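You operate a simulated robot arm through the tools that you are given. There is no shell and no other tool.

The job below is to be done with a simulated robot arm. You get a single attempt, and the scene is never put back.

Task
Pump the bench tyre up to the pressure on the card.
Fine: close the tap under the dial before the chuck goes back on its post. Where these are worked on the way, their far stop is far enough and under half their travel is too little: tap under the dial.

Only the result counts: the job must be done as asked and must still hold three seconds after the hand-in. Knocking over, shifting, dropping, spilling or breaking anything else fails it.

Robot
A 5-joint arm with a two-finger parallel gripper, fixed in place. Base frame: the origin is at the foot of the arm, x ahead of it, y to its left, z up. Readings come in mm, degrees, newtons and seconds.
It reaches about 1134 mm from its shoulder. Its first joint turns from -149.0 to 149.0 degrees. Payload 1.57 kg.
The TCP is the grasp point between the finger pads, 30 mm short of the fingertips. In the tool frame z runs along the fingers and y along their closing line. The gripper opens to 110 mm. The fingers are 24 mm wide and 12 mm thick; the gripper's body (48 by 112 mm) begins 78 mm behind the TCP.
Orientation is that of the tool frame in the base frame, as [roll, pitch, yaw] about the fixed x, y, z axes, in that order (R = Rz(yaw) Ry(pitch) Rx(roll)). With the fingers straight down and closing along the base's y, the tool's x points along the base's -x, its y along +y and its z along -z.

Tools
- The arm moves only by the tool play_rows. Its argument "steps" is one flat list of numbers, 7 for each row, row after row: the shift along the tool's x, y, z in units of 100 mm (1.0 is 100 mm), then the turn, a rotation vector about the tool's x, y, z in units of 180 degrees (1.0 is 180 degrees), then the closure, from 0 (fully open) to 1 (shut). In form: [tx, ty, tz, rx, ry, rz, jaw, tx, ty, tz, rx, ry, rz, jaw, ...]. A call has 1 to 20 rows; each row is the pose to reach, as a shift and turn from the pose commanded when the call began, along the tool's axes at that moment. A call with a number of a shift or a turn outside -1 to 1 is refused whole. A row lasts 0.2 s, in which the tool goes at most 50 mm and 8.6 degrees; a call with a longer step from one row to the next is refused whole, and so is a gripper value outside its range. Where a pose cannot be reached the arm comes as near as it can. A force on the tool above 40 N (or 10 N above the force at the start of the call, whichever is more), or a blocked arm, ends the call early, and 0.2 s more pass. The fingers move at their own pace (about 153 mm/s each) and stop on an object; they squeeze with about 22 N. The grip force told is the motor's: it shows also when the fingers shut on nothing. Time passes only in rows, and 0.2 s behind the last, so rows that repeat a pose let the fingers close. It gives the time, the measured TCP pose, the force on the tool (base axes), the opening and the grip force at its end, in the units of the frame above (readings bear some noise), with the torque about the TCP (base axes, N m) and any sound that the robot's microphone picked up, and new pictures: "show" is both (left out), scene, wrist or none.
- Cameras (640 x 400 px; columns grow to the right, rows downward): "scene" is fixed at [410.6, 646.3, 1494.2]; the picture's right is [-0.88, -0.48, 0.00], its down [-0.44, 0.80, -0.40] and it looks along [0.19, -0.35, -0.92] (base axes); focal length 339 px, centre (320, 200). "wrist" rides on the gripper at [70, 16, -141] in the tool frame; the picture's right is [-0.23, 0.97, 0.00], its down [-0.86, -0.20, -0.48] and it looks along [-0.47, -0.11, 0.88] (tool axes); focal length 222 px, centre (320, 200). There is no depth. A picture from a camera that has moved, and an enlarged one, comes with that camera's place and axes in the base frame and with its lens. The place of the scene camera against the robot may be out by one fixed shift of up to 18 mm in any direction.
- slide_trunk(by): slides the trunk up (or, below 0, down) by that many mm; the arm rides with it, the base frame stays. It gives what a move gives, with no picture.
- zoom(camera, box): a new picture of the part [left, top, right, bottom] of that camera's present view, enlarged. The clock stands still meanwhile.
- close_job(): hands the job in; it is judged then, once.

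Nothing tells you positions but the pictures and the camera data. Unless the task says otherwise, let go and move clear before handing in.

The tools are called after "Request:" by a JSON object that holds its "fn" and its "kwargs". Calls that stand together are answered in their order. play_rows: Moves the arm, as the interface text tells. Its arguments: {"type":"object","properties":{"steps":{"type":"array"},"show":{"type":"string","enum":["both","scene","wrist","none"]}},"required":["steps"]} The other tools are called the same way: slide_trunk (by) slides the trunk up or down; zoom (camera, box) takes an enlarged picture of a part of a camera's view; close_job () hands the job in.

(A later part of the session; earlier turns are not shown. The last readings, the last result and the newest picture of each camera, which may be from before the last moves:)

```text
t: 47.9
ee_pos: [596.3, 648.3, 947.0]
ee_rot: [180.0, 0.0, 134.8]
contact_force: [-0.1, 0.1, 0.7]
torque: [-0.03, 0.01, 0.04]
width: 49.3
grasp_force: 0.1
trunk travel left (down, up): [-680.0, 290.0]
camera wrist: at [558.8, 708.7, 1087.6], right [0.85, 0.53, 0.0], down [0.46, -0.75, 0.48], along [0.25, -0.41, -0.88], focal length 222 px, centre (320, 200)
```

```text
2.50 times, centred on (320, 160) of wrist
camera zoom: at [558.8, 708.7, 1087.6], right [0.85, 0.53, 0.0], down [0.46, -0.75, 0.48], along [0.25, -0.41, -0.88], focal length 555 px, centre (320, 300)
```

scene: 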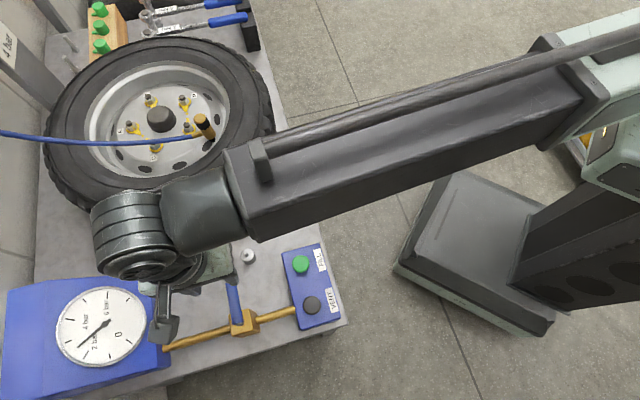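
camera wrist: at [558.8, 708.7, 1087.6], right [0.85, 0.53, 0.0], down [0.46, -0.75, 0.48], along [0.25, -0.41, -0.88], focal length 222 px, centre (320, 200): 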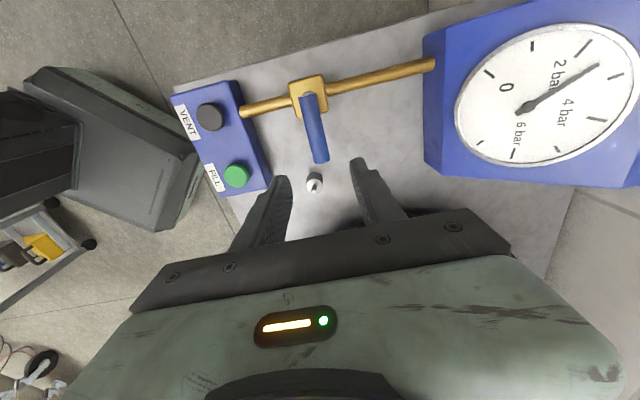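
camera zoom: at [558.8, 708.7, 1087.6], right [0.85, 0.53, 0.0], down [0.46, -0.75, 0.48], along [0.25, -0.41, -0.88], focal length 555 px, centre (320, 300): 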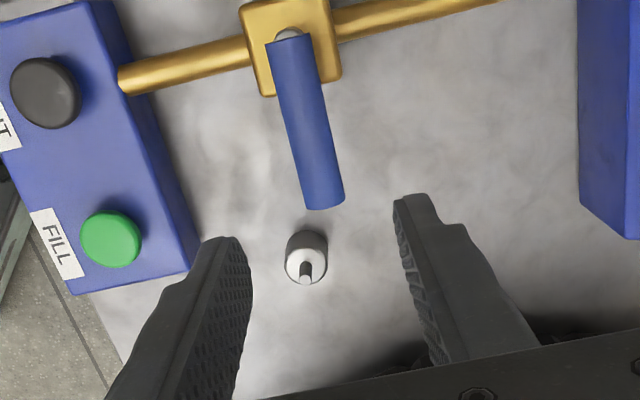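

Request:
{"fn": "slide_trunk", "kwargs": {"by": -90}}

Request:
{"fn": "play_rows", "kwargs": {"steps": [0, -0.015, 0, 0, 0, 0, 0.55], "show": "both"}}

```text
t: 49.1
ee_pos: [596.1, 648.3, 856.6]
ee_rot: [-179.9, 0.0, 135.0]
contact_force: [-0.9, -0.2, 0.3]
torque: [0.0, 0.01, -0.02]
width: 49.7
grasp_force: 0.1
trunk travel left (down, up): [-590.0, 380.0]
```

```text
t: 49.5
ee_pos: [595.5, 647.3, 857.0]
ee_rot: [-180.0, 0.1, 135.1]
contact_force: [0.0, -1.1, 0.6]
torque: [-0.02, -0.01, 0.04]
width: 49.7
grasp_force: 0.2
trunk travel left (down, up): [-590.0, 380.0]
camera wrist: at [557.3, 707.6, 997.6], right [0.85, 0.53, 0.0], down [0.46, -0.75, 0.48], along [0.25, -0.41, -0.88], focal length 222 px, centre (320, 200)
```

scene: 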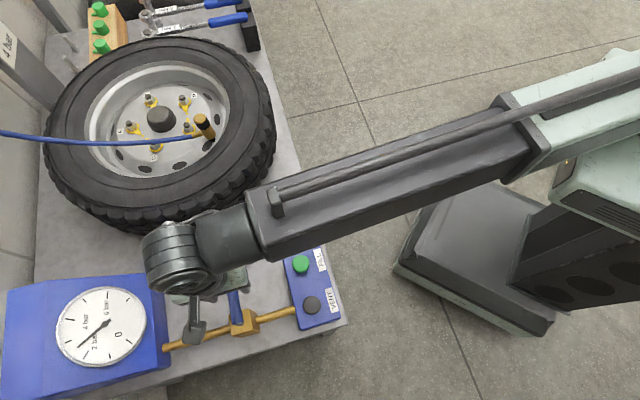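
wrist: 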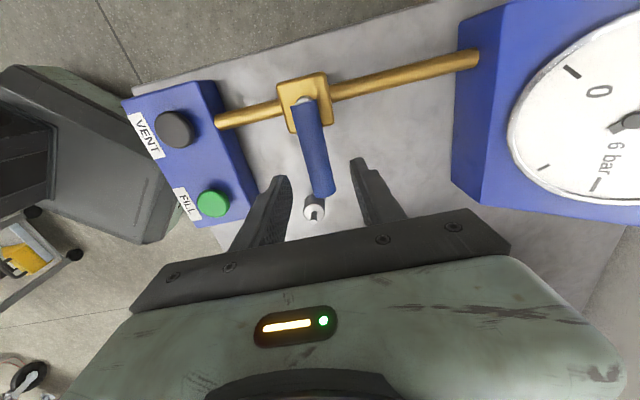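

Request:
{"fn": "slide_trunk", "kwargs": {"by": -35}}

Request:
{"fn": "play_rows", "kwargs": {"steps": [0, 0, 0, 0, 0, 0, 0.55], "show": "both"}}

Request:
{"fn": "zoom", "kwargs": {"camera": "wrist", "box": [240, 80, 400, 240]}}

```text
t: 50.3
ee_pos: [594.4, 647.5, 821.1]
ee_rot: [-180.0, 0.0, 135.0]
contact_force: [-0.1, 0.2, 0.8]
torque: [0.0, 0.01, 0.01]
width: 49.6
grasp_force: 0.1
trunk travel left (down, up): [-555.0, 415.0]
```

```text
t: 50.7
ee_pos: [596.7, 647.1, 821.3]
ee_rot: [-180.0, 0.0, 135.1]
contact_force: [0.0, -0.5, 0.7]
torque: [-0.01, -0.02, 0.06]
width: 49.5
grasp_force: 0.1
trunk travel left (down, up): [-555.0, 415.0]
camera wrist: at [557.3, 707.6, 962.6], right [0.85, 0.53, 0.0], down [0.46, -0.75, 0.48], along [0.25, -0.41, -0.88], focal length 222 px, centre (320, 200)
```

scene: 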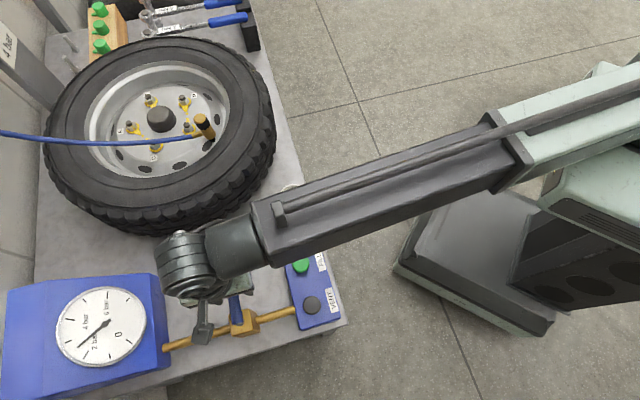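
wrist: 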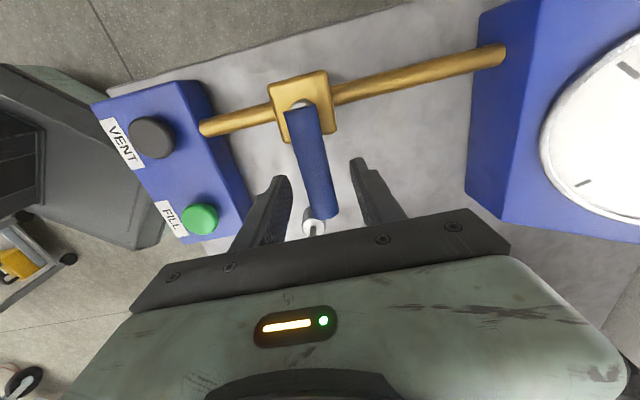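

```text
2.50 times, centred on (320, 160) of wrist
camera zoom: at [557.3, 707.6, 962.6], right [0.85, 0.53, 0.0], down [0.46, -0.75, 0.48], along [0.25, -0.41, -0.88], focal length 555 px, centre (320, 300)
```

zoom: 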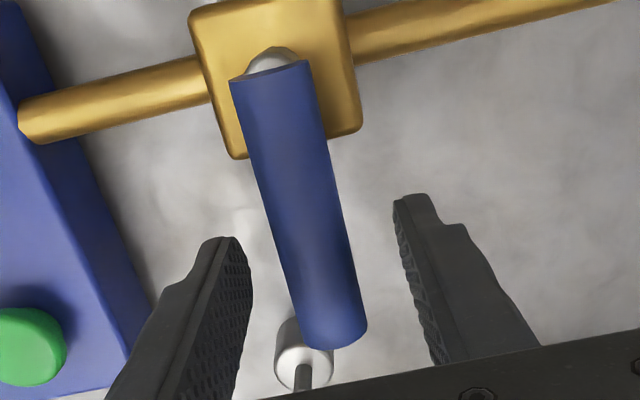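

The handle is between the pads. I'll grip it and try a small counter-clockwise turn to feel which way it goes.

Request:
{"fn": "play_rows", "kwargs": {"steps": [0, 0, 0, 0, 0, 0, 1, 0, 0, 0, 0, 0, 0, 1, 0, 0, 0, 0, 0, 0, 1], "show": "wrist"}}

Request:
{"fn": "play_rows", "kwargs": {"steps": [0.0013, 0.039, 0, 0, 0, -0.0222, 1, 0.0054, 0.0774, 0, 0, 0, -0.0444, 1], "show": "wrist"}}

```text
t: 51.5
ee_pos: [595.1, 645.6, 821.7]
ee_rot: [-180.0, 0.1, 135.0]
contact_force: [-0.8, -0.8, 0.4]
torque: [-0.03, 0.03, 0.04]
width: 20.6
grasp_force: 34.1
trunk travel left (down, up): [-555.0, 415.0]
camera wrist: at [557.3, 707.6, 962.6], right [0.85, 0.53, 0.0], down [0.46, -0.75, 0.48], along [0.25, -0.41, -0.88], focal length 222 px, centre (320, 200)
```

wrist: 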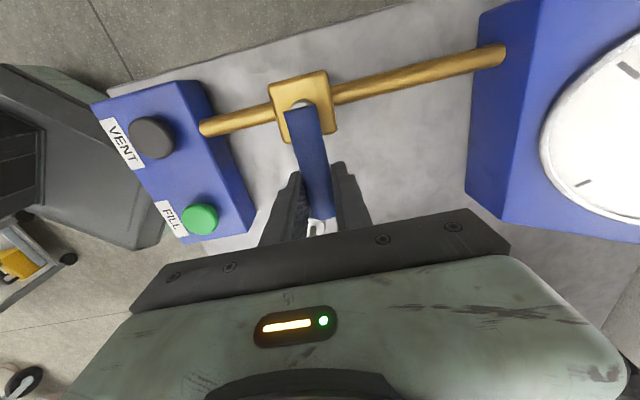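

```text
t: 52.0
ee_pos: [595.1, 648.0, 820.7]
ee_rot: [-179.2, -0.1, 140.8]
contact_force: [-10.9, -8.2, -8.0]
torque: [-0.09, 0.05, -0.95]
width: 22.3
grasp_force: 35.1
trunk travel left (down, up): [-555.0, 415.0]
stopped in row 2: the force on the tool passed its limit at 46 N (the readings are from after the stop); the commanded pose is now the measured one
camera wrist: at [552.9, 705.9, 962.6], right [0.79, 0.61, -0.01], down [0.54, -0.69, 0.48], along [0.28, -0.39, -0.88], focal length 222 px, centre (320, 200)
```

wrist: 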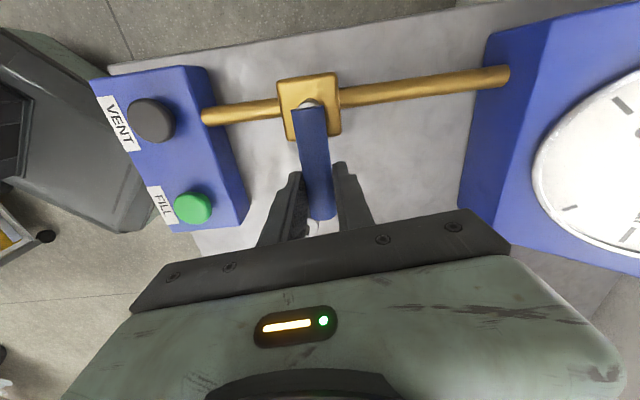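

Counter-clockwise is against the stop, so the tap opens clockwise toward the control box. I'll turn it that way.

Request:
{"fn": "play_rows", "kwargs": {"steps": [-0.005, -0.022, 0, 0, 0, 0.0322, 1, 0.008, -0.098, 0, 0, 0, 0.0767, 1, 0.032, -0.172, 0, 0, 0, 0.1211, 1, 0.066, -0.242, 0, 0, 0, 0.1656, 1], "show": "both"}}

```text
t: 53.0
ee_pos: [575.9, 633.6, 822.3]
ee_rot: [-179.6, 0.2, 110.8]
contact_force: [10.6, 7.5, 9.9]
torque: [0.51, -0.01, -0.6]
width: 20.3
grasp_force: 33.9
trunk travel left (down, up): [-555.0, 415.0]
camera wrist: at [567.4, 706.0, 962.5], right [0.99, 0.13, -0.01], down [0.12, -0.87, 0.48], along [0.06, -0.48, -0.88], focal length 222 px, centre (320, 200)
```

scene: 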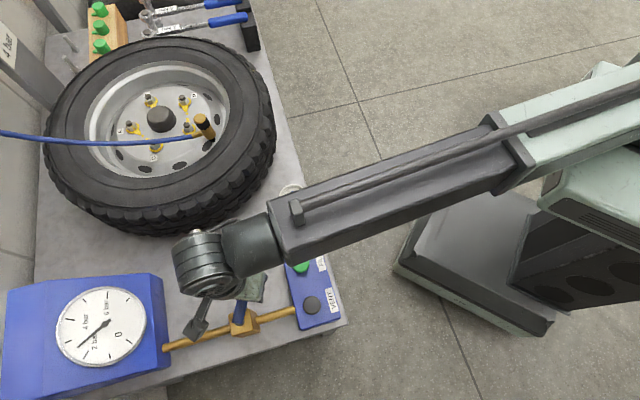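
wrist: 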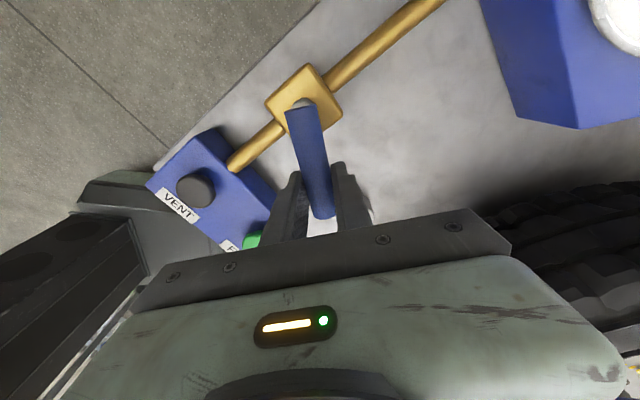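

Request:
{"fn": "play_rows", "kwargs": {"steps": [0.0054, -0.0774, 0, 0, 0, 0.0444, 1, 0.0215, -0.1533, 0, 0, 0, 0.0889, 1, 0.0481, -0.2261, 0, 0, 0, 0.1333, 1, 0.0845, -0.2946, 0, 0, 0, 0.1778, 1, 0.1301, -0.3574, 0, 0, 0, 0.2222, 1, 0.184, -0.4132, 0, 0, 0, 0.2667, 1, 0.2451, -0.4609, 0, 0, 0, 0.3111, 1, 0.3123, -0.4997, 0, 0, 0, 0.3556, 1], "show": "both"}}

```text
t: 54.8
ee_pos: [533.8, 634.1, 821.3]
ee_rot: [-179.5, 0.4, 60.0]
contact_force: [-7.4, 26.7, 4.5]
torque: [0.62, -0.11, 0.94]
width: 22.9
grasp_force: 35.3
out of reach, approached as far as the arm can: row 7, 8
trunk travel left (down, up): [-555.0, 415.0]
camera wrist: at [585.5, 686.2, 961.2], right [0.73, -0.69, -0.01], down [-0.6, -0.64, 0.49], along [-0.34, -0.35, -0.87], focal length 222 px, centre (320, 200)
```

scene: 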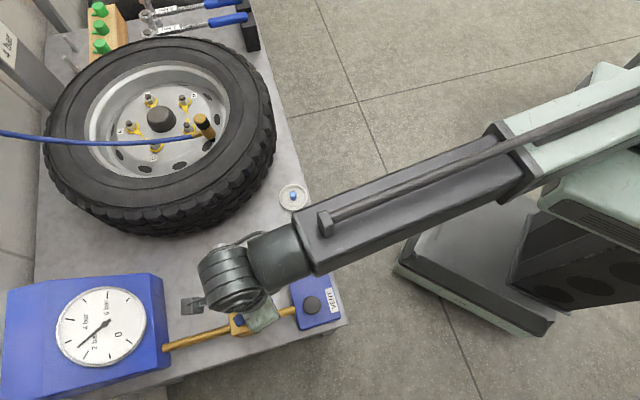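
wrist: 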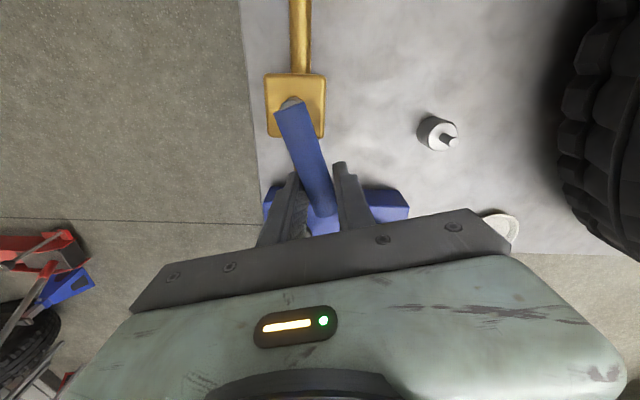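

The spin limit was reached with the handle about 70° round. I'll loosen the jaws slightly and push the handle the rest of the way by translating.

Request:
{"fn": "play_rows", "kwargs": {"steps": [0, 0, 0, 0, 0, 0, 0.64, 0, 0, 0, 0, 0, 0, 0.64], "show": "wrist"}}

Request:
{"fn": "zoom", "kwargs": {"camera": "scene", "box": [40, 270, 160, 380]}}

```text
t: 55.4
ee_pos: [536.5, 631.5, 821.6]
ee_rot: [-179.7, 0.6, 59.8]
contact_force: [0.2, 0.2, -0.4]
torque: [-0.03, -0.05, -0.01]
width: 39.5
grasp_force: 0.1
trunk travel left (down, up): [-555.0, 415.0]
camera wrist: at [587.6, 683.7, 961.7], right [0.73, -0.69, 0.0], down [-0.6, -0.64, 0.49], along [-0.34, -0.35, -0.87], focal length 222 px, centre (320, 200)
```

wrist: 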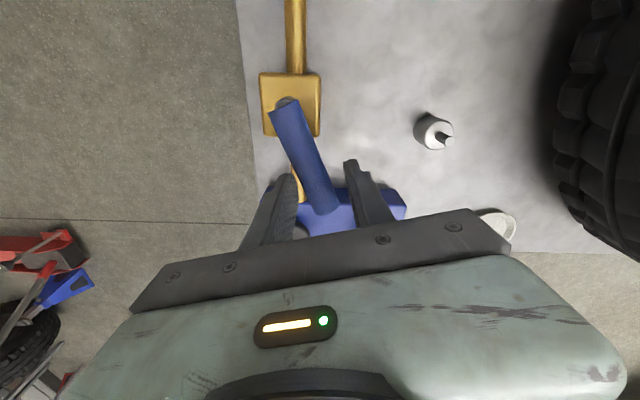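

```text
3.64 times, centred on (100, 325) of scene
camera zoom: at [410.6, 646.3, 1494.2], right [-0.88, -0.48, 0.0], down [-0.44, 0.8, -0.4], along [0.19, -0.35, -0.92], focal length 1232 px, centre (1120, -254)
```

zoom: 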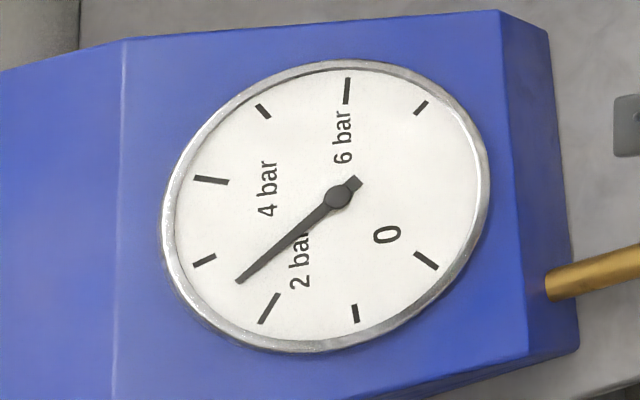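

Request:
{"fn": "play_rows", "kwargs": {"steps": [0.005, -0.07, 0, 0, 0, 0, 0.64, 0.012, -0.14, 0, 0, 0, 0, 0.64, 0.02, -0.2, 0, 0, 0, 0, 0.64, 0.03, -0.26, 0, 0, 0, 0, 0.64, 0.04, -0.32, 0, 0, 0, 0, 0.64, 0.048, -0.37, 0, 0, 0, 0, 0.64, 0.053, -0.408, 0, 0, 0, 0, 0.64], "show": "wrist"}}

Request:
{"fn": "zoom", "kwargs": {"camera": "wrist", "box": [220, 50, 420, 240]}}

```text
t: 57.0
ee_pos: [520.7, 645.7, 822.7]
ee_rot: [-179.2, 0.5, 61.3]
contact_force: [0.4, -1.5, -0.3]
torque: [-0.02, -0.02, -0.01]
width: 41.8
grasp_force: 1.1
out of reach, approached as far as the arm can: row 2, 3, 4, 5, 6, 7
trunk travel left (down, up): [-555.0, 415.0]
camera wrist: at [570.5, 699.1, 961.9], right [0.74, -0.67, -0.01], down [-0.58, -0.65, 0.49], along [-0.33, -0.36, -0.87], focal length 222 px, centre (320, 200)
```

wrist: 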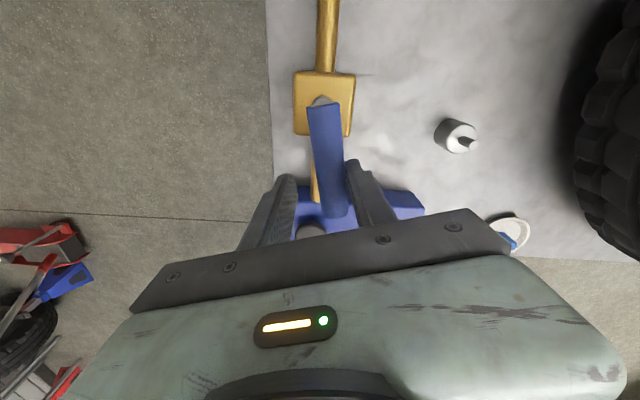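

```text
2.11 times, centred on (320, 145) of wrist
camera zoom: at [570.5, 699.1, 961.9], right [0.74, -0.67, -0.01], down [-0.58, -0.65, 0.49], along [-0.33, -0.36, -0.87], focal length 468 px, centre (320, 316)
```

zoom: 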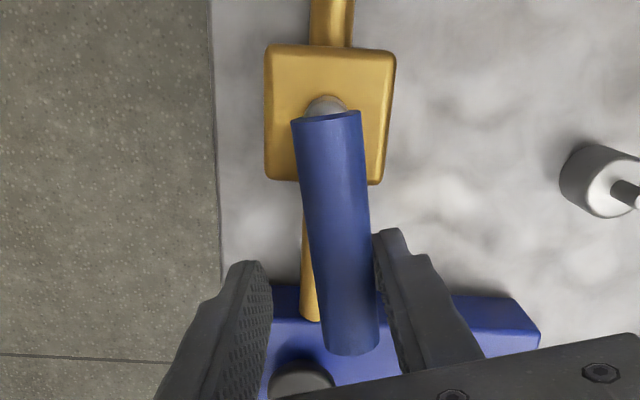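

Request:
{"fn": "play_rows", "kwargs": {"steps": [0, -0.05, 0, 0, 0, -0.03, 0.64, -0.005, -0.1, 0, 0, 0, -0.06, 0.64, -0.01, -0.15, 0, 0, 0, -0.06, 0.64, -0.013, -0.19, 0, 0, 0, -0.06, 0.64, -0.016, -0.229, 0, 0, 0, -0.06, 0.64], "show": "wrist"}}

Request:
{"fn": "zoom", "kwargs": {"camera": "wrist", "box": [220, 50, 420, 240]}}

```text
t: 58.4
ee_pos: [505.4, 649.1, 821.9]
ee_rot: [180.0, 0.6, 70.3]
contact_force: [19.9, -14.6, 0.1]
torque: [0.03, -0.29, -0.46]
width: 60.1
grasp_force: 11.9
trunk travel left (down, up): [-555.0, 415.0]
stopped in row 5: the force on the tool passed its limit at 40 N (the readings are from after the stop); the commanded pose is now the measured one
camera wrist: at [545.2, 711.7, 961.8], right [0.84, -0.54, 0.0], down [-0.48, -0.73, 0.49], along [-0.26, -0.41, -0.87], focal length 222 px, centre (320, 200)
```

wrist: 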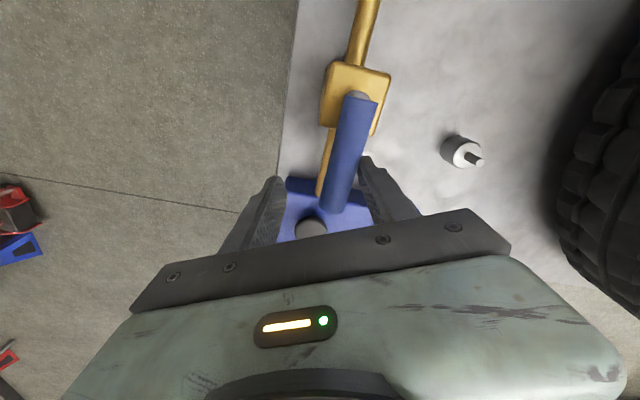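

```text
2.11 times, centred on (320, 145) of wrist
camera zoom: at [545.2, 711.7, 961.8], right [0.84, -0.54, 0.0], down [-0.48, -0.73, 0.49], along [-0.26, -0.41, -0.87], focal length 468 px, centre (320, 316)
```

zoom: 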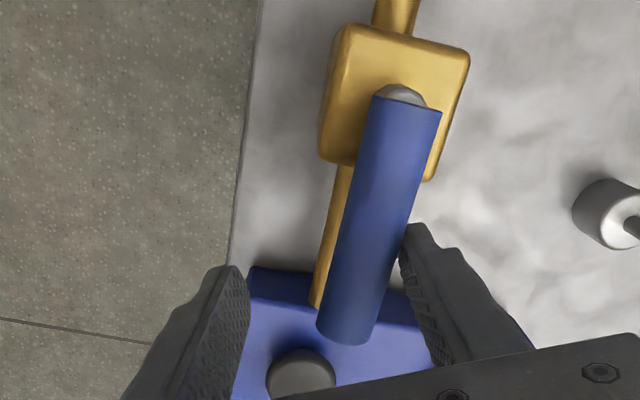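

The tap reached its far stop parallel to the pipe. I'll back off and raise.

Request:
{"fn": "play_rows", "kwargs": {"steps": [0, 0.04, 0, 0, 0, 0, 0.45, 0, 0.08, 0, 0, 0, 0, 0.45], "show": "none"}}

Request:
{"fn": "slide_trunk", "kwargs": {"by": 60}}

Request:
{"fn": "zoom", "kwargs": {"camera": "scene", "box": [40, 270, 160, 380]}}

Request:
{"fn": "zoom", "kwargs": {"camera": "wrist", "box": [220, 50, 420, 240]}}

```text
t: 59.0
ee_pos: [506.9, 652.1, 821.8]
ee_rot: [-179.8, 0.6, 70.5]
contact_force: [0.3, 0.2, -0.1]
torque: [0.0, 0.02, -0.01]
width: 60.7
grasp_force: 0.4
trunk travel left (down, up): [-555.0, 415.0]
```

```text
t: 60.0
ee_pos: [509.0, 650.1, 880.4]
ee_rot: [-179.9, 0.7, 70.4]
contact_force: [-0.2, -0.1, -0.6]
torque: [0.01, 0.0, 0.01]
width: 60.7
grasp_force: 0.1
trunk travel left (down, up): [-615.0, 355.0]
```

```text
3.64 times, centred on (100, 325) of scene
camera zoom: at [410.6, 646.3, 1494.2], right [-0.88, -0.48, 0.0], down [-0.44, 0.8, -0.4], along [0.19, -0.35, -0.92], focal length 1232 px, centre (1120, -254)
```

zoom: 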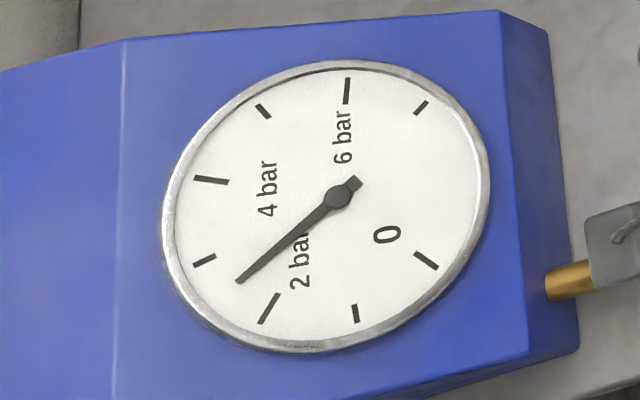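

```text
2.11 times, centred on (320, 145) of wrist
camera zoom: at [548.0, 712.4, 1021.7], right [0.84, -0.54, 0.0], down [-0.47, -0.73, 0.49], along [-0.26, -0.41, -0.87], focal length 468 px, centre (320, 316)
```

zoom: 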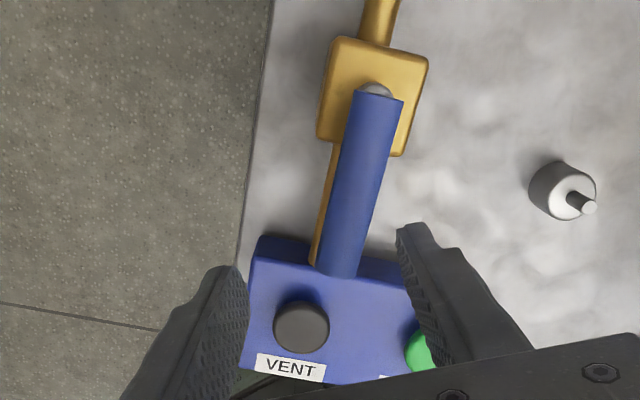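

Request:
{"fn": "play_rows", "kwargs": {"steps": [-0.3, 0.125, 0, 0, 0, -0.03, 0.8, -0.6, 0.25, 0, 0, 0, -0.06, 1], "show": "none"}}

Request:
{"fn": "play_rows", "kwargs": {"steps": [0, 0, 0, 0, 0, 0, 1], "show": "wrist"}}

```text
t: 60.6
ee_pos: [511.8, 584.7, 880.9]
ee_rot: [-179.9, 0.6, 81.4]
contact_force: [-0.7, 0.5, 0.5]
torque: [-0.01, 0.0, -0.02]
width: 0.0
grasp_force: 21.2
trunk travel left (down, up): [-615.0, 355.0]
```

```text
t: 61.0
ee_pos: [511.3, 586.4, 881.0]
ee_rot: [-179.9, 0.6, 81.3]
contact_force: [1.1, -0.4, 0.0]
torque: [0.01, -0.02, 0.01]
width: 0.1
grasp_force: 21.4
trunk travel left (down, up): [-615.0, 355.0]
camera wrist: at [539.7, 653.4, 1021.8], right [0.93, -0.37, 0.0], down [-0.32, -0.81, 0.49], along [-0.18, -0.45, -0.87], focal length 222 px, centre (320, 200)
```

wrist: 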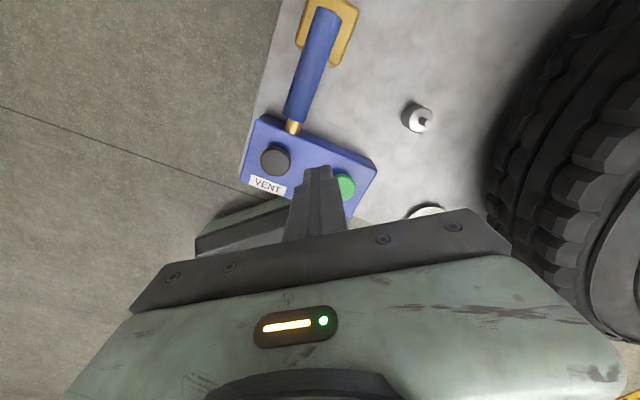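

Request:
{"fn": "play_rows", "kwargs": {"steps": [-0.3, 0.07, 0, 0, 0, 0, 1, -0.603, 0.145, 0, 0, 0, 0, 1, -0.603, 0.145, 0, 0, 0, 0, 1], "show": "none"}}

Request:
{"fn": "slide_trunk", "kwargs": {"by": -80}}

Request:
{"fn": "play_rows", "kwargs": {"steps": [0, 0, 0, 0, 0, 0, 1], "show": "both"}}

Request:
{"fn": "zoom", "kwargs": {"camera": "scene", "box": [40, 270, 160, 380]}}

```text
t: 61.8
ee_pos: [517.9, 525.4, 881.4]
ee_rot: [-179.7, 0.7, 81.3]
contact_force: [0.4, 0.8, -0.5]
torque: [0.02, -0.02, 0.0]
width: 0.0
grasp_force: 20.9
trunk travel left (down, up): [-615.0, 355.0]
```

```text
t: 63.0
ee_pos: [517.9, 525.4, 801.3]
ee_rot: [-179.9, 0.6, 81.2]
contact_force: [-0.3, 0.5, -0.2]
torque: [0.01, -0.02, 0.01]
width: 0.2
grasp_force: 21.2
trunk travel left (down, up): [-535.0, 435.0]
```

```text
t: 63.4
ee_pos: [517.7, 524.9, 802.3]
ee_rot: [-179.8, 0.5, 81.3]
contact_force: [-0.6, 0.9, 0.3]
torque: [0.01, 0.0, 0.02]
width: 0.1
grasp_force: 21.4
trunk travel left (down, up): [-535.0, 435.0]
camera wrist: at [545.3, 593.1, 941.8], right [0.93, -0.37, 0.0], down [-0.32, -0.81, 0.49], along [-0.18, -0.45, -0.87], focal length 222 px, centre (320, 200)
```

scene: 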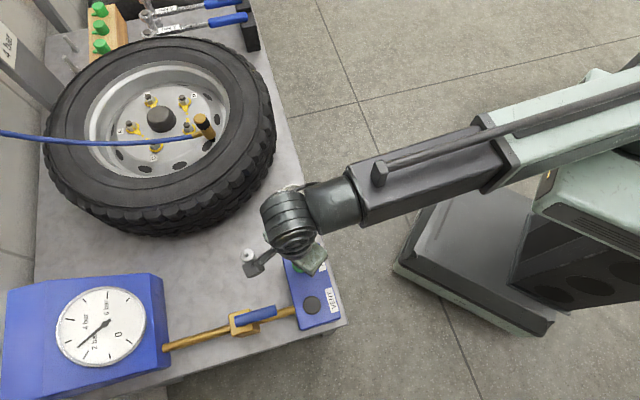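
wrist: 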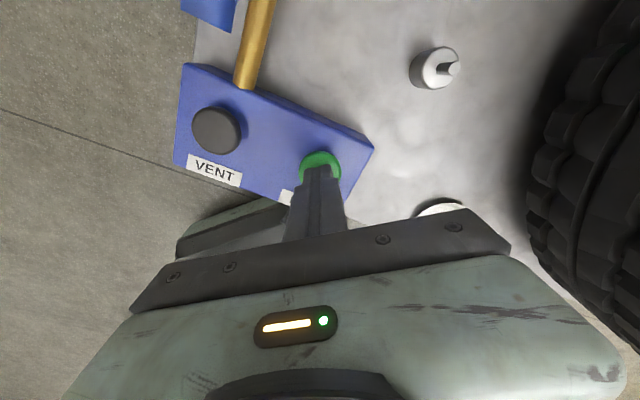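

```text
3.64 times, centred on (100, 325) of scene
camera zoom: at [410.6, 646.3, 1494.2], right [-0.88, -0.48, 0.0], down [-0.44, 0.8, -0.4], along [0.19, -0.35, -0.92], focal length 1232 px, centre (1120, -254)
```

zoom: 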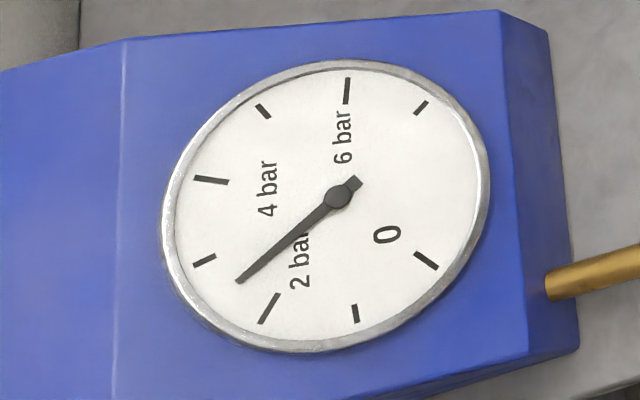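

Request:
{"fn": "slide_trunk", "kwargs": {"by": -13}}

Request:
{"fn": "zoom", "kwargs": {"camera": "scene", "box": [40, 270, 160, 380]}}

```text
t: 64.0
ee_pos: [518.5, 525.5, 789.1]
ee_rot: [-179.8, 0.6, 81.3]
contact_force: [0.8, 0.3, 3.3]
torque: [0.04, -0.03, 0.03]
width: 0.1
grasp_force: 20.9
trunk travel left (down, up): [-522.0, 448.0]
heard: click
```

```text
3.64 times, centred on (100, 325) of scene
camera zoom: at [410.6, 646.3, 1494.2], right [-0.88, -0.48, 0.0], down [-0.44, 0.8, -0.4], along [0.19, -0.35, -0.92], focal length 1232 px, centre (1120, -254)
```

zoom: 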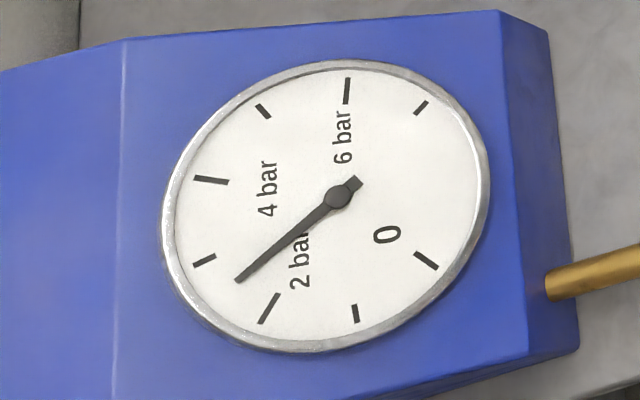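

Request:
{"fn": "play_rows", "kwargs": {"steps": [0, 0, 0, 0, 0, 0, 1, 0, 0, 0, 0, 0, 0, 1], "show": "none"}}

Request:
{"fn": "zoom", "kwargs": {"camera": "scene", "box": [40, 270, 160, 380]}}

```text
t: 64.6
ee_pos: [517.9, 526.1, 789.1]
ee_rot: [-179.7, 0.7, 81.3]
contact_force: [0.7, 1.9, 4.7]
torque: [0.1, -0.02, 0.01]
width: 0.0
grasp_force: 21.4
trunk travel left (down, up): [-522.0, 448.0]
```

```text
3.64 times, centred on (100, 325) of scene
camera zoom: at [410.6, 646.3, 1494.2], right [-0.88, -0.48, 0.0], down [-0.44, 0.8, -0.4], along [0.19, -0.35, -0.92], focal length 1232 px, centre (1120, -254)
```

zoom: 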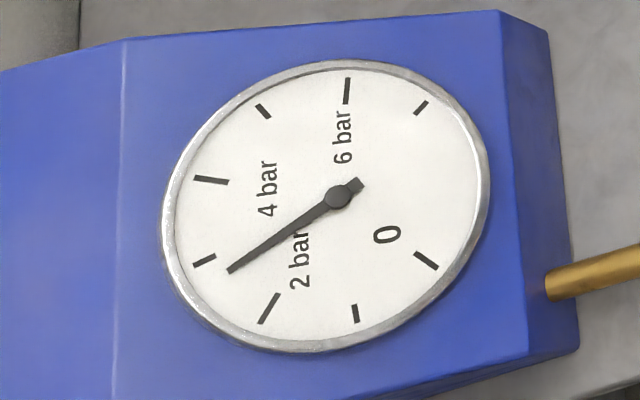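

The pressure rises while FILL is held, at roughly 0.35 bar/s. I'll keep holding and reading.

Request:
{"fn": "play_rows", "kwargs": {"steps": [0, 0, 0, 0, 0, 0, 1, 0, 0, 0, 0, 0, 0, 1, 0, 0, 0, 0, 0, 0, 1, 0, 0, 0, 0, 0, 0, 1, 0, 0, 0, 0, 0, 0, 1, 0, 0, 0, 0, 0, 0, 1, 0, 0, 0, 0, 0, 0, 1], "show": "none"}}

Request:
{"fn": "zoom", "kwargs": {"camera": "scene", "box": [40, 270, 160, 380]}}

```text
t: 66.2
ee_pos: [517.1, 524.7, 788.8]
ee_rot: [-179.8, 0.6, 81.3]
contact_force: [-0.8, 1.8, 3.5]
torque: [0.06, 0.05, -0.01]
width: 0.0
grasp_force: 21.3
trunk travel left (down, up): [-522.0, 448.0]
```

```text
3.64 times, centred on (100, 325) of scene
camera zoom: at [410.6, 646.3, 1494.2], right [-0.88, -0.48, 0.0], down [-0.44, 0.8, -0.4], along [0.19, -0.35, -0.92], focal length 1232 px, centre (1120, -254)
```

zoom: 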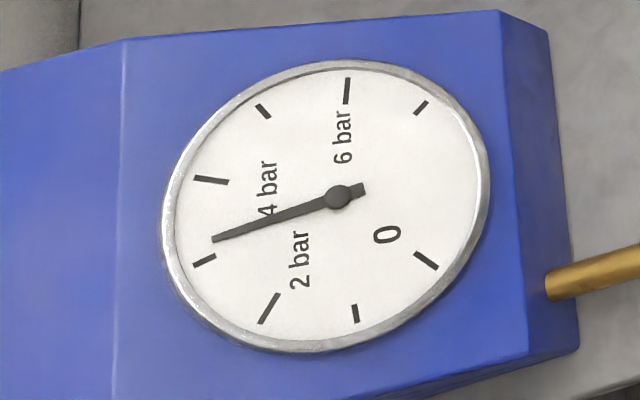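

Request:
{"fn": "play_rows", "kwargs": {"steps": [0, 0, 0, 0, 0, 0, 1, 0, 0, 0, 0, 0, 0, 1, 0, 0, 0, 0, 0, 0, 1, 0, 0, 0, 0, 0, 0, 1, 0, 0, 0, 0, 0, 0, 1, 0, 0, 0, 0, 0, 0, 1, 0, 0, 0, 0, 0, 0, 1], "show": "none"}}

Request:
{"fn": "zoom", "kwargs": {"camera": "scene", "box": [50, 280, 150, 370]}}

```text
t: 67.8
ee_pos: [518.2, 525.0, 788.9]
ee_rot: [-179.8, 0.6, 81.3]
contact_force: [-0.6, 0.7, 3.6]
torque: [0.02, -0.03, -0.02]
width: 0.0
grasp_force: 21.1
trunk travel left (down, up): [-522.0, 448.0]
```

```text
4.44 times, centred on (100, 325) of scene
camera zoom: at [410.6, 646.3, 1494.2], right [-0.88, -0.48, 0.0], down [-0.44, 0.8, -0.4], along [0.19, -0.35, -0.92], focal length 1506 px, centre (1298, -356)
```

zoom: 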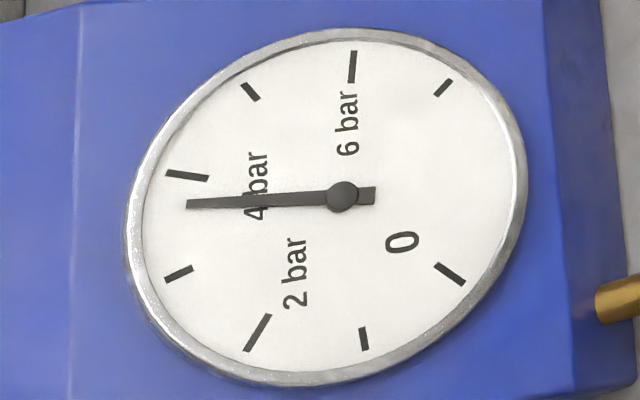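

Request:
{"fn": "play_rows", "kwargs": {"steps": [0, 0, 0, 0, 0, 0, 1, 0, 0, 0, 0, 0, 0, 1, 0, 0, 0, 0, 0, 0, 1], "show": "none"}}

Request:
{"fn": "zoom", "kwargs": {"camera": "scene", "box": [50, 280, 150, 370]}}

```text
t: 68.6
ee_pos: [517.6, 524.5, 789.1]
ee_rot: [-179.9, 0.6, 81.2]
contact_force: [-0.6, 0.1, 3.7]
torque: [0.05, -0.02, -0.01]
width: 0.0
grasp_force: 21.6
trunk travel left (down, up): [-522.0, 448.0]
```

```text
4.44 times, centred on (100, 325) of scene
camera zoom: at [410.6, 646.3, 1494.2], right [-0.88, -0.48, 0.0], down [-0.44, 0.8, -0.4], along [0.19, -0.35, -0.92], focal length 1506 px, centre (1298, -356)
```

zoom: 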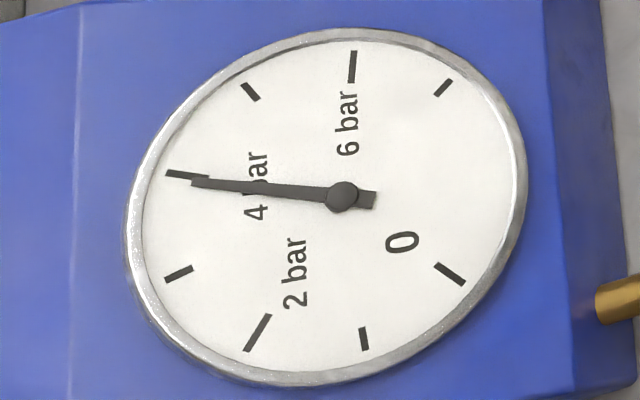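

Nearly at 4 bar. I'll release now and read the settled value.

Request:
{"fn": "slide_trunk", "kwargs": {"by": 5}}

Request:
{"fn": "zoom", "kwargs": {"camera": "scene", "box": [50, 280, 150, 370]}}

Request:
{"fn": "zoom", "kwargs": {"camera": "scene", "box": [70, 305, 120, 345]}}

```text
t: 69.1
ee_pos: [518.0, 525.2, 793.2]
ee_rot: [-179.8, 0.5, 81.3]
contact_force: [0.2, -0.3, 2.0]
torque: [-0.02, -0.02, -0.04]
width: 0.0
grasp_force: 21.6
trunk travel left (down, up): [-527.0, 443.0]
```

```text
4.44 times, centred on (100, 325) of scene
camera zoom: at [410.6, 646.3, 1494.2], right [-0.88, -0.48, 0.0], down [-0.44, 0.8, -0.4], along [0.19, -0.35, -0.92], focal length 1506 px, centre (1298, -356)
```

zoom: 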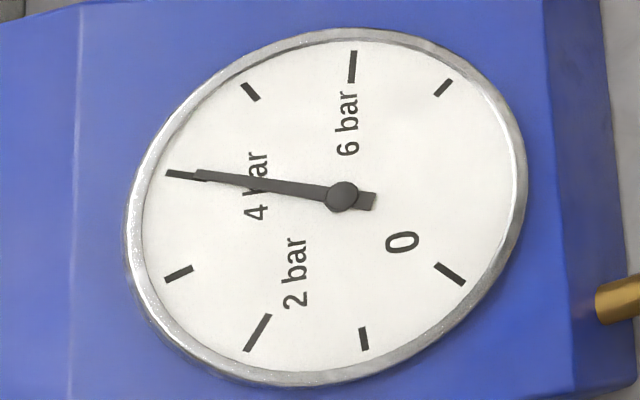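

```text
10.00 times, centred on (95, 325) of scene
camera zoom: at [410.6, 646.3, 1494.2], right [-0.88, -0.48, 0.0], down [-0.44, 0.8, -0.4], along [0.19, -0.35, -0.92], focal length 3389 px, centre (2570, -1050)
```

zoom: 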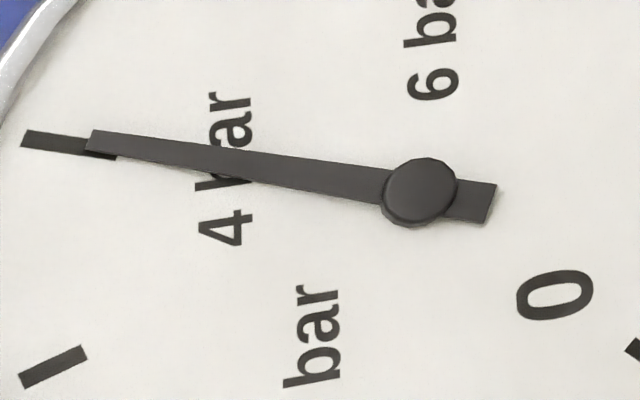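

Request:
{"fn": "slide_trunk", "kwargs": {"by": 6}}

Request:
{"fn": "play_rows", "kwargs": {"steps": [0, 0, 0, 0, 0, 0, 1], "show": "wrist"}}

Request:
{"fn": "zoom", "kwargs": {"camera": "scene", "box": [70, 305, 120, 345]}}

```text
t: 69.7
ee_pos: [517.9, 525.5, 799.6]
ee_rot: [-179.8, 0.6, 81.3]
contact_force: [0.6, 0.7, -0.1]
torque: [0.01, 0.02, -0.02]
width: 0.0
grasp_force: 21.1
trunk travel left (down, up): [-533.0, 437.0]
```

```text
t: 70.1
ee_pos: [517.3, 525.2, 800.2]
ee_rot: [-179.9, 0.7, 81.3]
contact_force: [0.2, -0.1, -0.3]
torque: [0.01, -0.04, 0.03]
width: 0.0
grasp_force: 20.9
trunk travel left (down, up): [-533.0, 437.0]
camera wrist: at [545.4, 593.0, 939.8], right [0.93, -0.37, 0.0], down [-0.32, -0.81, 0.49], along [-0.18, -0.45, -0.87], focal length 222 px, centre (320, 200)
```

wrist: 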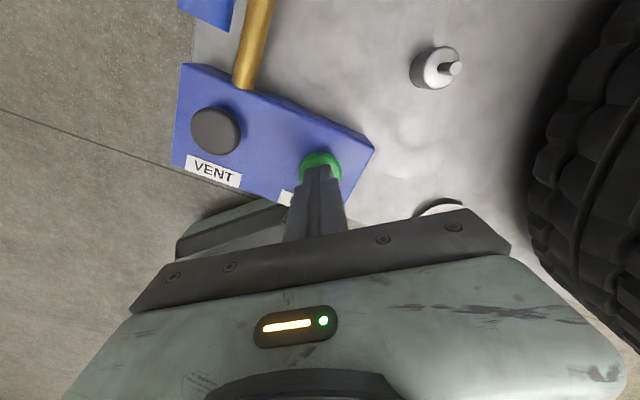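

```text
10.00 times, centred on (95, 325) of scene
camera zoom: at [410.6, 646.3, 1494.2], right [-0.88, -0.48, 0.0], down [-0.44, 0.8, -0.4], along [0.19, -0.35, -0.92], focal length 3389 px, centre (2570, -1050)
```

zoom: 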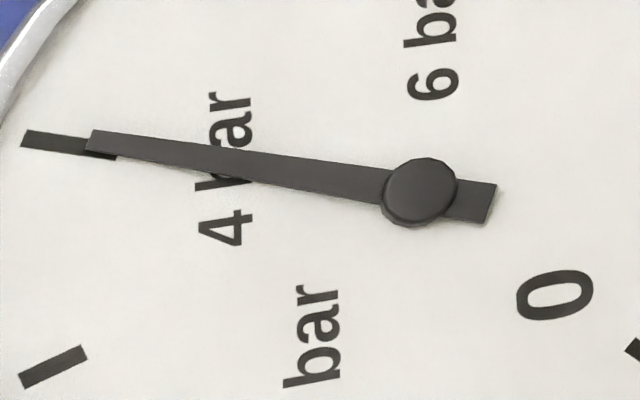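

The needle settled parallel to the 4 bar tick, so the reading is 4.0. Next I'll raise and turn the tool to regrip the tap handle and close it.

Request:
{"fn": "slide_trunk", "kwargs": {"by": 85}}

Request:
{"fn": "play_rows", "kwargs": {"steps": [0, 0, 0, 0, 0, -0.045, 1, 0, 0, 0, 0, 0, -0.09, 1, 0, 0, 0, 0, 0, -0.135, 1, 0, 0, 0, 0, 0, -0.18, 1, 0, 0, 0, 0, 0, -0.225, 1, 0, 0, 0, 0, 0, -0.27, 1, 0, 0, 0, 0, 0, -0.315, 1, 0, 0, 0, 0, 0, -0.36, 1, 0, 0, 0, 0, 0, -0.405, 1, 0, 0, 0, 0, 0, -0.45, 1, 0, 0, 0, 0, 0, -0.495, 1, 0, 0, 0, 0, 0, -0.54, 0.55, 0, 0, 0, 0, 0, -0.585, 0.55, 0, 0, 0, 0, 0, -0.63, 0.55, 0, 0, 0, 0, 0, -0.675, 0.55, 0, 0, 0, 0, 0, -0.72, 0.55, 0, 0, 0, 0, 0, -0.765, 0.55, 0, 0, 0, 0, 0, -0.798, 0.55, 0, 0, 0, 0, 0, -0.798, 0.55], "show": "both"}}

Request:
{"fn": "zoom", "kwargs": {"camera": "scene", "box": [70, 305, 120, 345]}}

```text
t: 71.3
ee_pos: [517.1, 526.0, 884.8]
ee_rot: [-179.8, 0.6, 81.4]
contact_force: [0.4, -0.4, 1.0]
torque: [-0.03, 0.02, 0.0]
width: 0.0
grasp_force: 21.5
trunk travel left (down, up): [-618.0, 352.0]
```

```text
t: 75.3
ee_pos: [517.1, 526.7, 885.3]
ee_rot: [-179.8, -0.7, -135.0]
contact_force: [-0.2, -0.3, 0.3]
torque: [-0.02, 0.0, 0.01]
width: 49.5
grasp_force: 0.1
trunk travel left (down, up): [-618.0, 352.0]
camera wrist: at [458.2, 489.3, 1026.4], right [-0.53, 0.85, -0.01], down [0.75, 0.47, 0.47], along [0.4, 0.24, -0.88], focal length 222 px, centre (320, 200)
```

scene: 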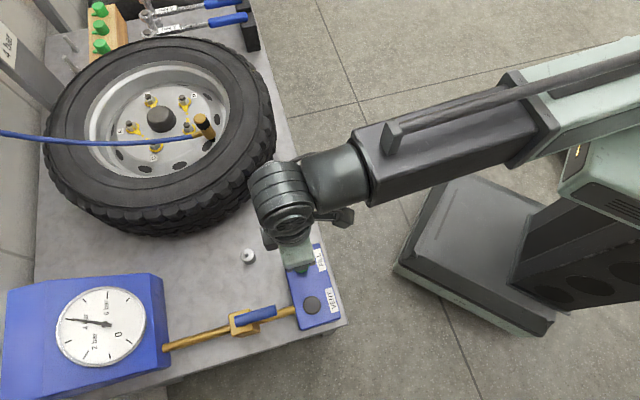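
wrist: 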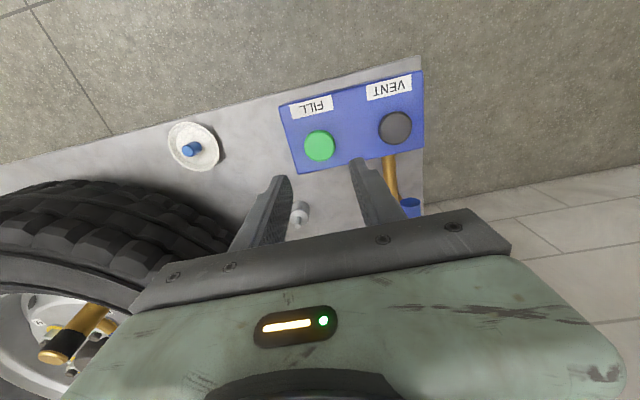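

```text
10.00 times, centred on (95, 325) of scene
camera zoom: at [410.6, 646.3, 1494.2], right [-0.88, -0.48, 0.0], down [-0.44, 0.8, -0.4], along [0.19, -0.35, -0.92], focal length 3389 px, centre (2570, -1050)
```

zoom: 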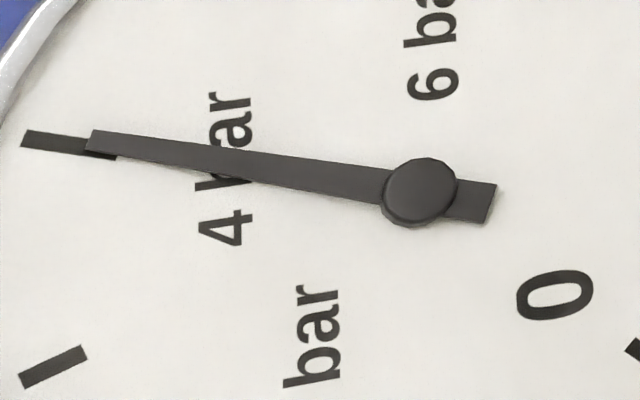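

The pressure holds. I'm moving over the tap handle now.

Request:
{"fn": "play_rows", "kwargs": {"steps": [-0.29, 0.286, 0, 0, -0.0039, 0, 0.55, -0.58, 0.572, 0, 0, -0.0039, 0, 0.55, -0.882, 0.858, 0, 0, -0.0039, 0, 0.55, -0.882, 0.858, 0, 0, -0.0039, 0, 0.55], "show": "both"}}

Request:
{"fn": "zoom", "kwargs": {"camera": "wrist", "box": [220, 80, 420, 240]}}

```text
t: 76.3
ee_pos: [519.9, 649.6, 884.8]
ee_rot: [-179.8, -0.1, -135.1]
contact_force: [0.9, -0.4, 0.0]
torque: [-0.01, 0.0, -0.01]
width: 49.6
grasp_force: 0.0
trunk travel left (down, up): [-618.0, 352.0]
camera wrist: at [458.7, 611.2, 1025.4], right [-0.53, 0.85, 0.0], down [0.75, 0.46, 0.48], along [0.41, 0.25, -0.88], focal length 222 px, centre (320, 200)
```

scene: 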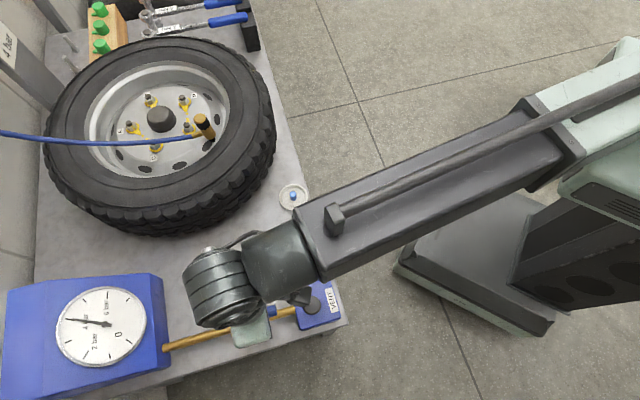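
wrist: 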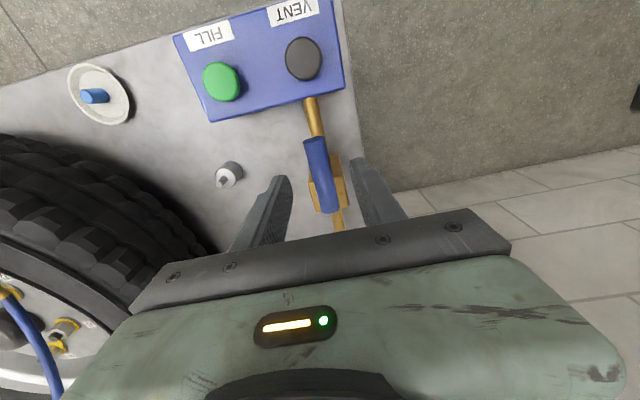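

```text
2.50 times, centred on (320, 160) of wrist
camera zoom: at [458.7, 611.2, 1025.4], right [-0.53, 0.85, 0.0], down [0.75, 0.46, 0.48], along [0.41, 0.25, -0.88], focal length 555 px, centre (320, 300)
```

zoom: 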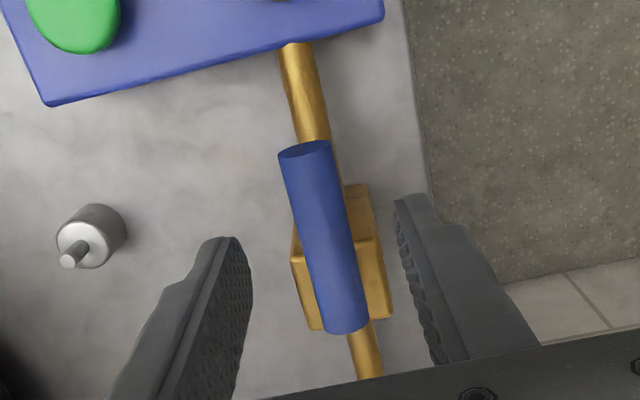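

Request:
{"fn": "slide_trunk", "kwargs": {"by": -63}}

Request:
{"fn": "play_rows", "kwargs": {"steps": [0, 0, 0, 0, 0, 0, 1, 0, 0, 0, 0, 0, 0, 1, 0, 0, 0, 0, 0, 0, 1], "show": "wrist"}}

```text
t: 77.3
ee_pos: [520.0, 648.5, 822.3]
ee_rot: [-179.8, 0.2, -135.1]
contact_force: [-0.6, 0.1, -0.8]
torque: [0.01, -0.02, 0.01]
width: 49.5
grasp_force: 0.1
trunk travel left (down, up): [-555.0, 415.0]
```

```text
t: 78.1
ee_pos: [520.4, 647.2, 821.9]
ee_rot: [-179.8, -0.1, -135.1]
contact_force: [4.1, -4.9, -1.0]
torque: [-0.11, 0.02, -0.05]
width: 20.5
grasp_force: 33.9
trunk travel left (down, up): [-555.0, 415.0]
camera wrist: at [459.4, 610.2, 962.5], right [-0.53, 0.85, 0.0], down [0.75, 0.46, 0.48], along [0.41, 0.25, -0.88], focal length 222 px, centre (320, 200)
```

wrist: 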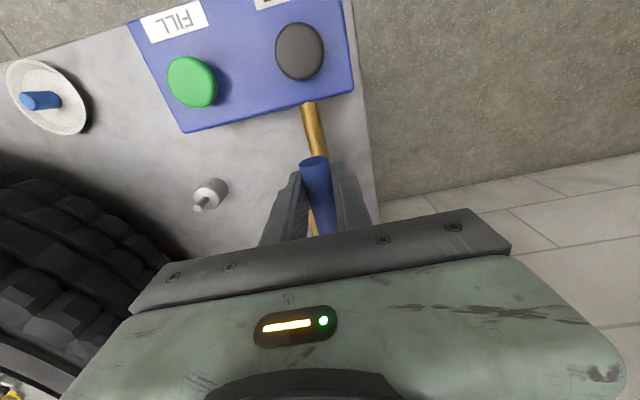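

Request:
{"fn": "play_rows", "kwargs": {"steps": [-0.0051, -0.0724, 0, 0, 0, -0.0444, 1, -0.0201, -0.1433, 0, 0, 0, -0.0889, 1, -0.045, -0.2115, 0, 0, 0, -0.1333, 1, -0.079, -0.2756, 0, 0, 0, -0.1778, 1, -0.1217, -0.3343, 0, 0, 0, -0.2222, 1], "show": "both"}}

```text
t: 79.3
ee_pos: [552.5, 632.9, 821.9]
ee_rot: [-179.9, -0.2, -95.0]
contact_force: [0.6, -16.9, -8.0]
torque: [-0.26, 0.1, -0.12]
width: 20.5
grasp_force: 33.7
trunk travel left (down, up): [-555.0, 415.0]
camera wrist: at [530.1, 564.9, 962.8], right [-0.95, 0.31, 0.0], down [0.27, 0.84, 0.48], along [0.15, 0.45, -0.88], focal length 222 px, centre (320, 200)
```

scene: 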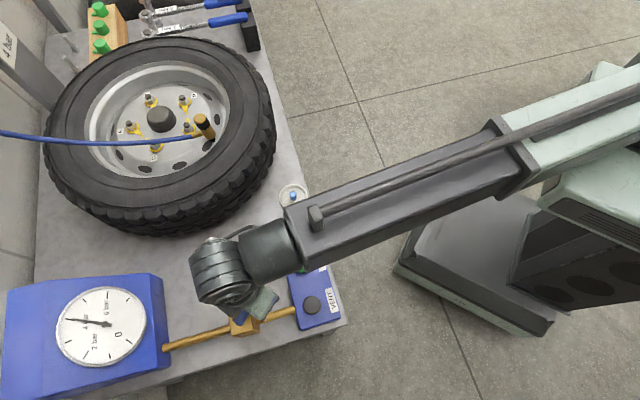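
wrist: 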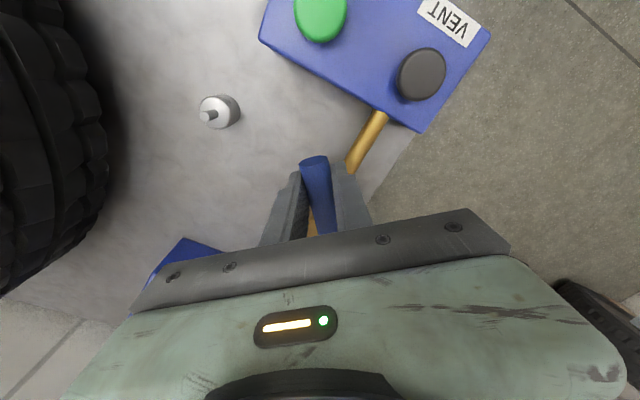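

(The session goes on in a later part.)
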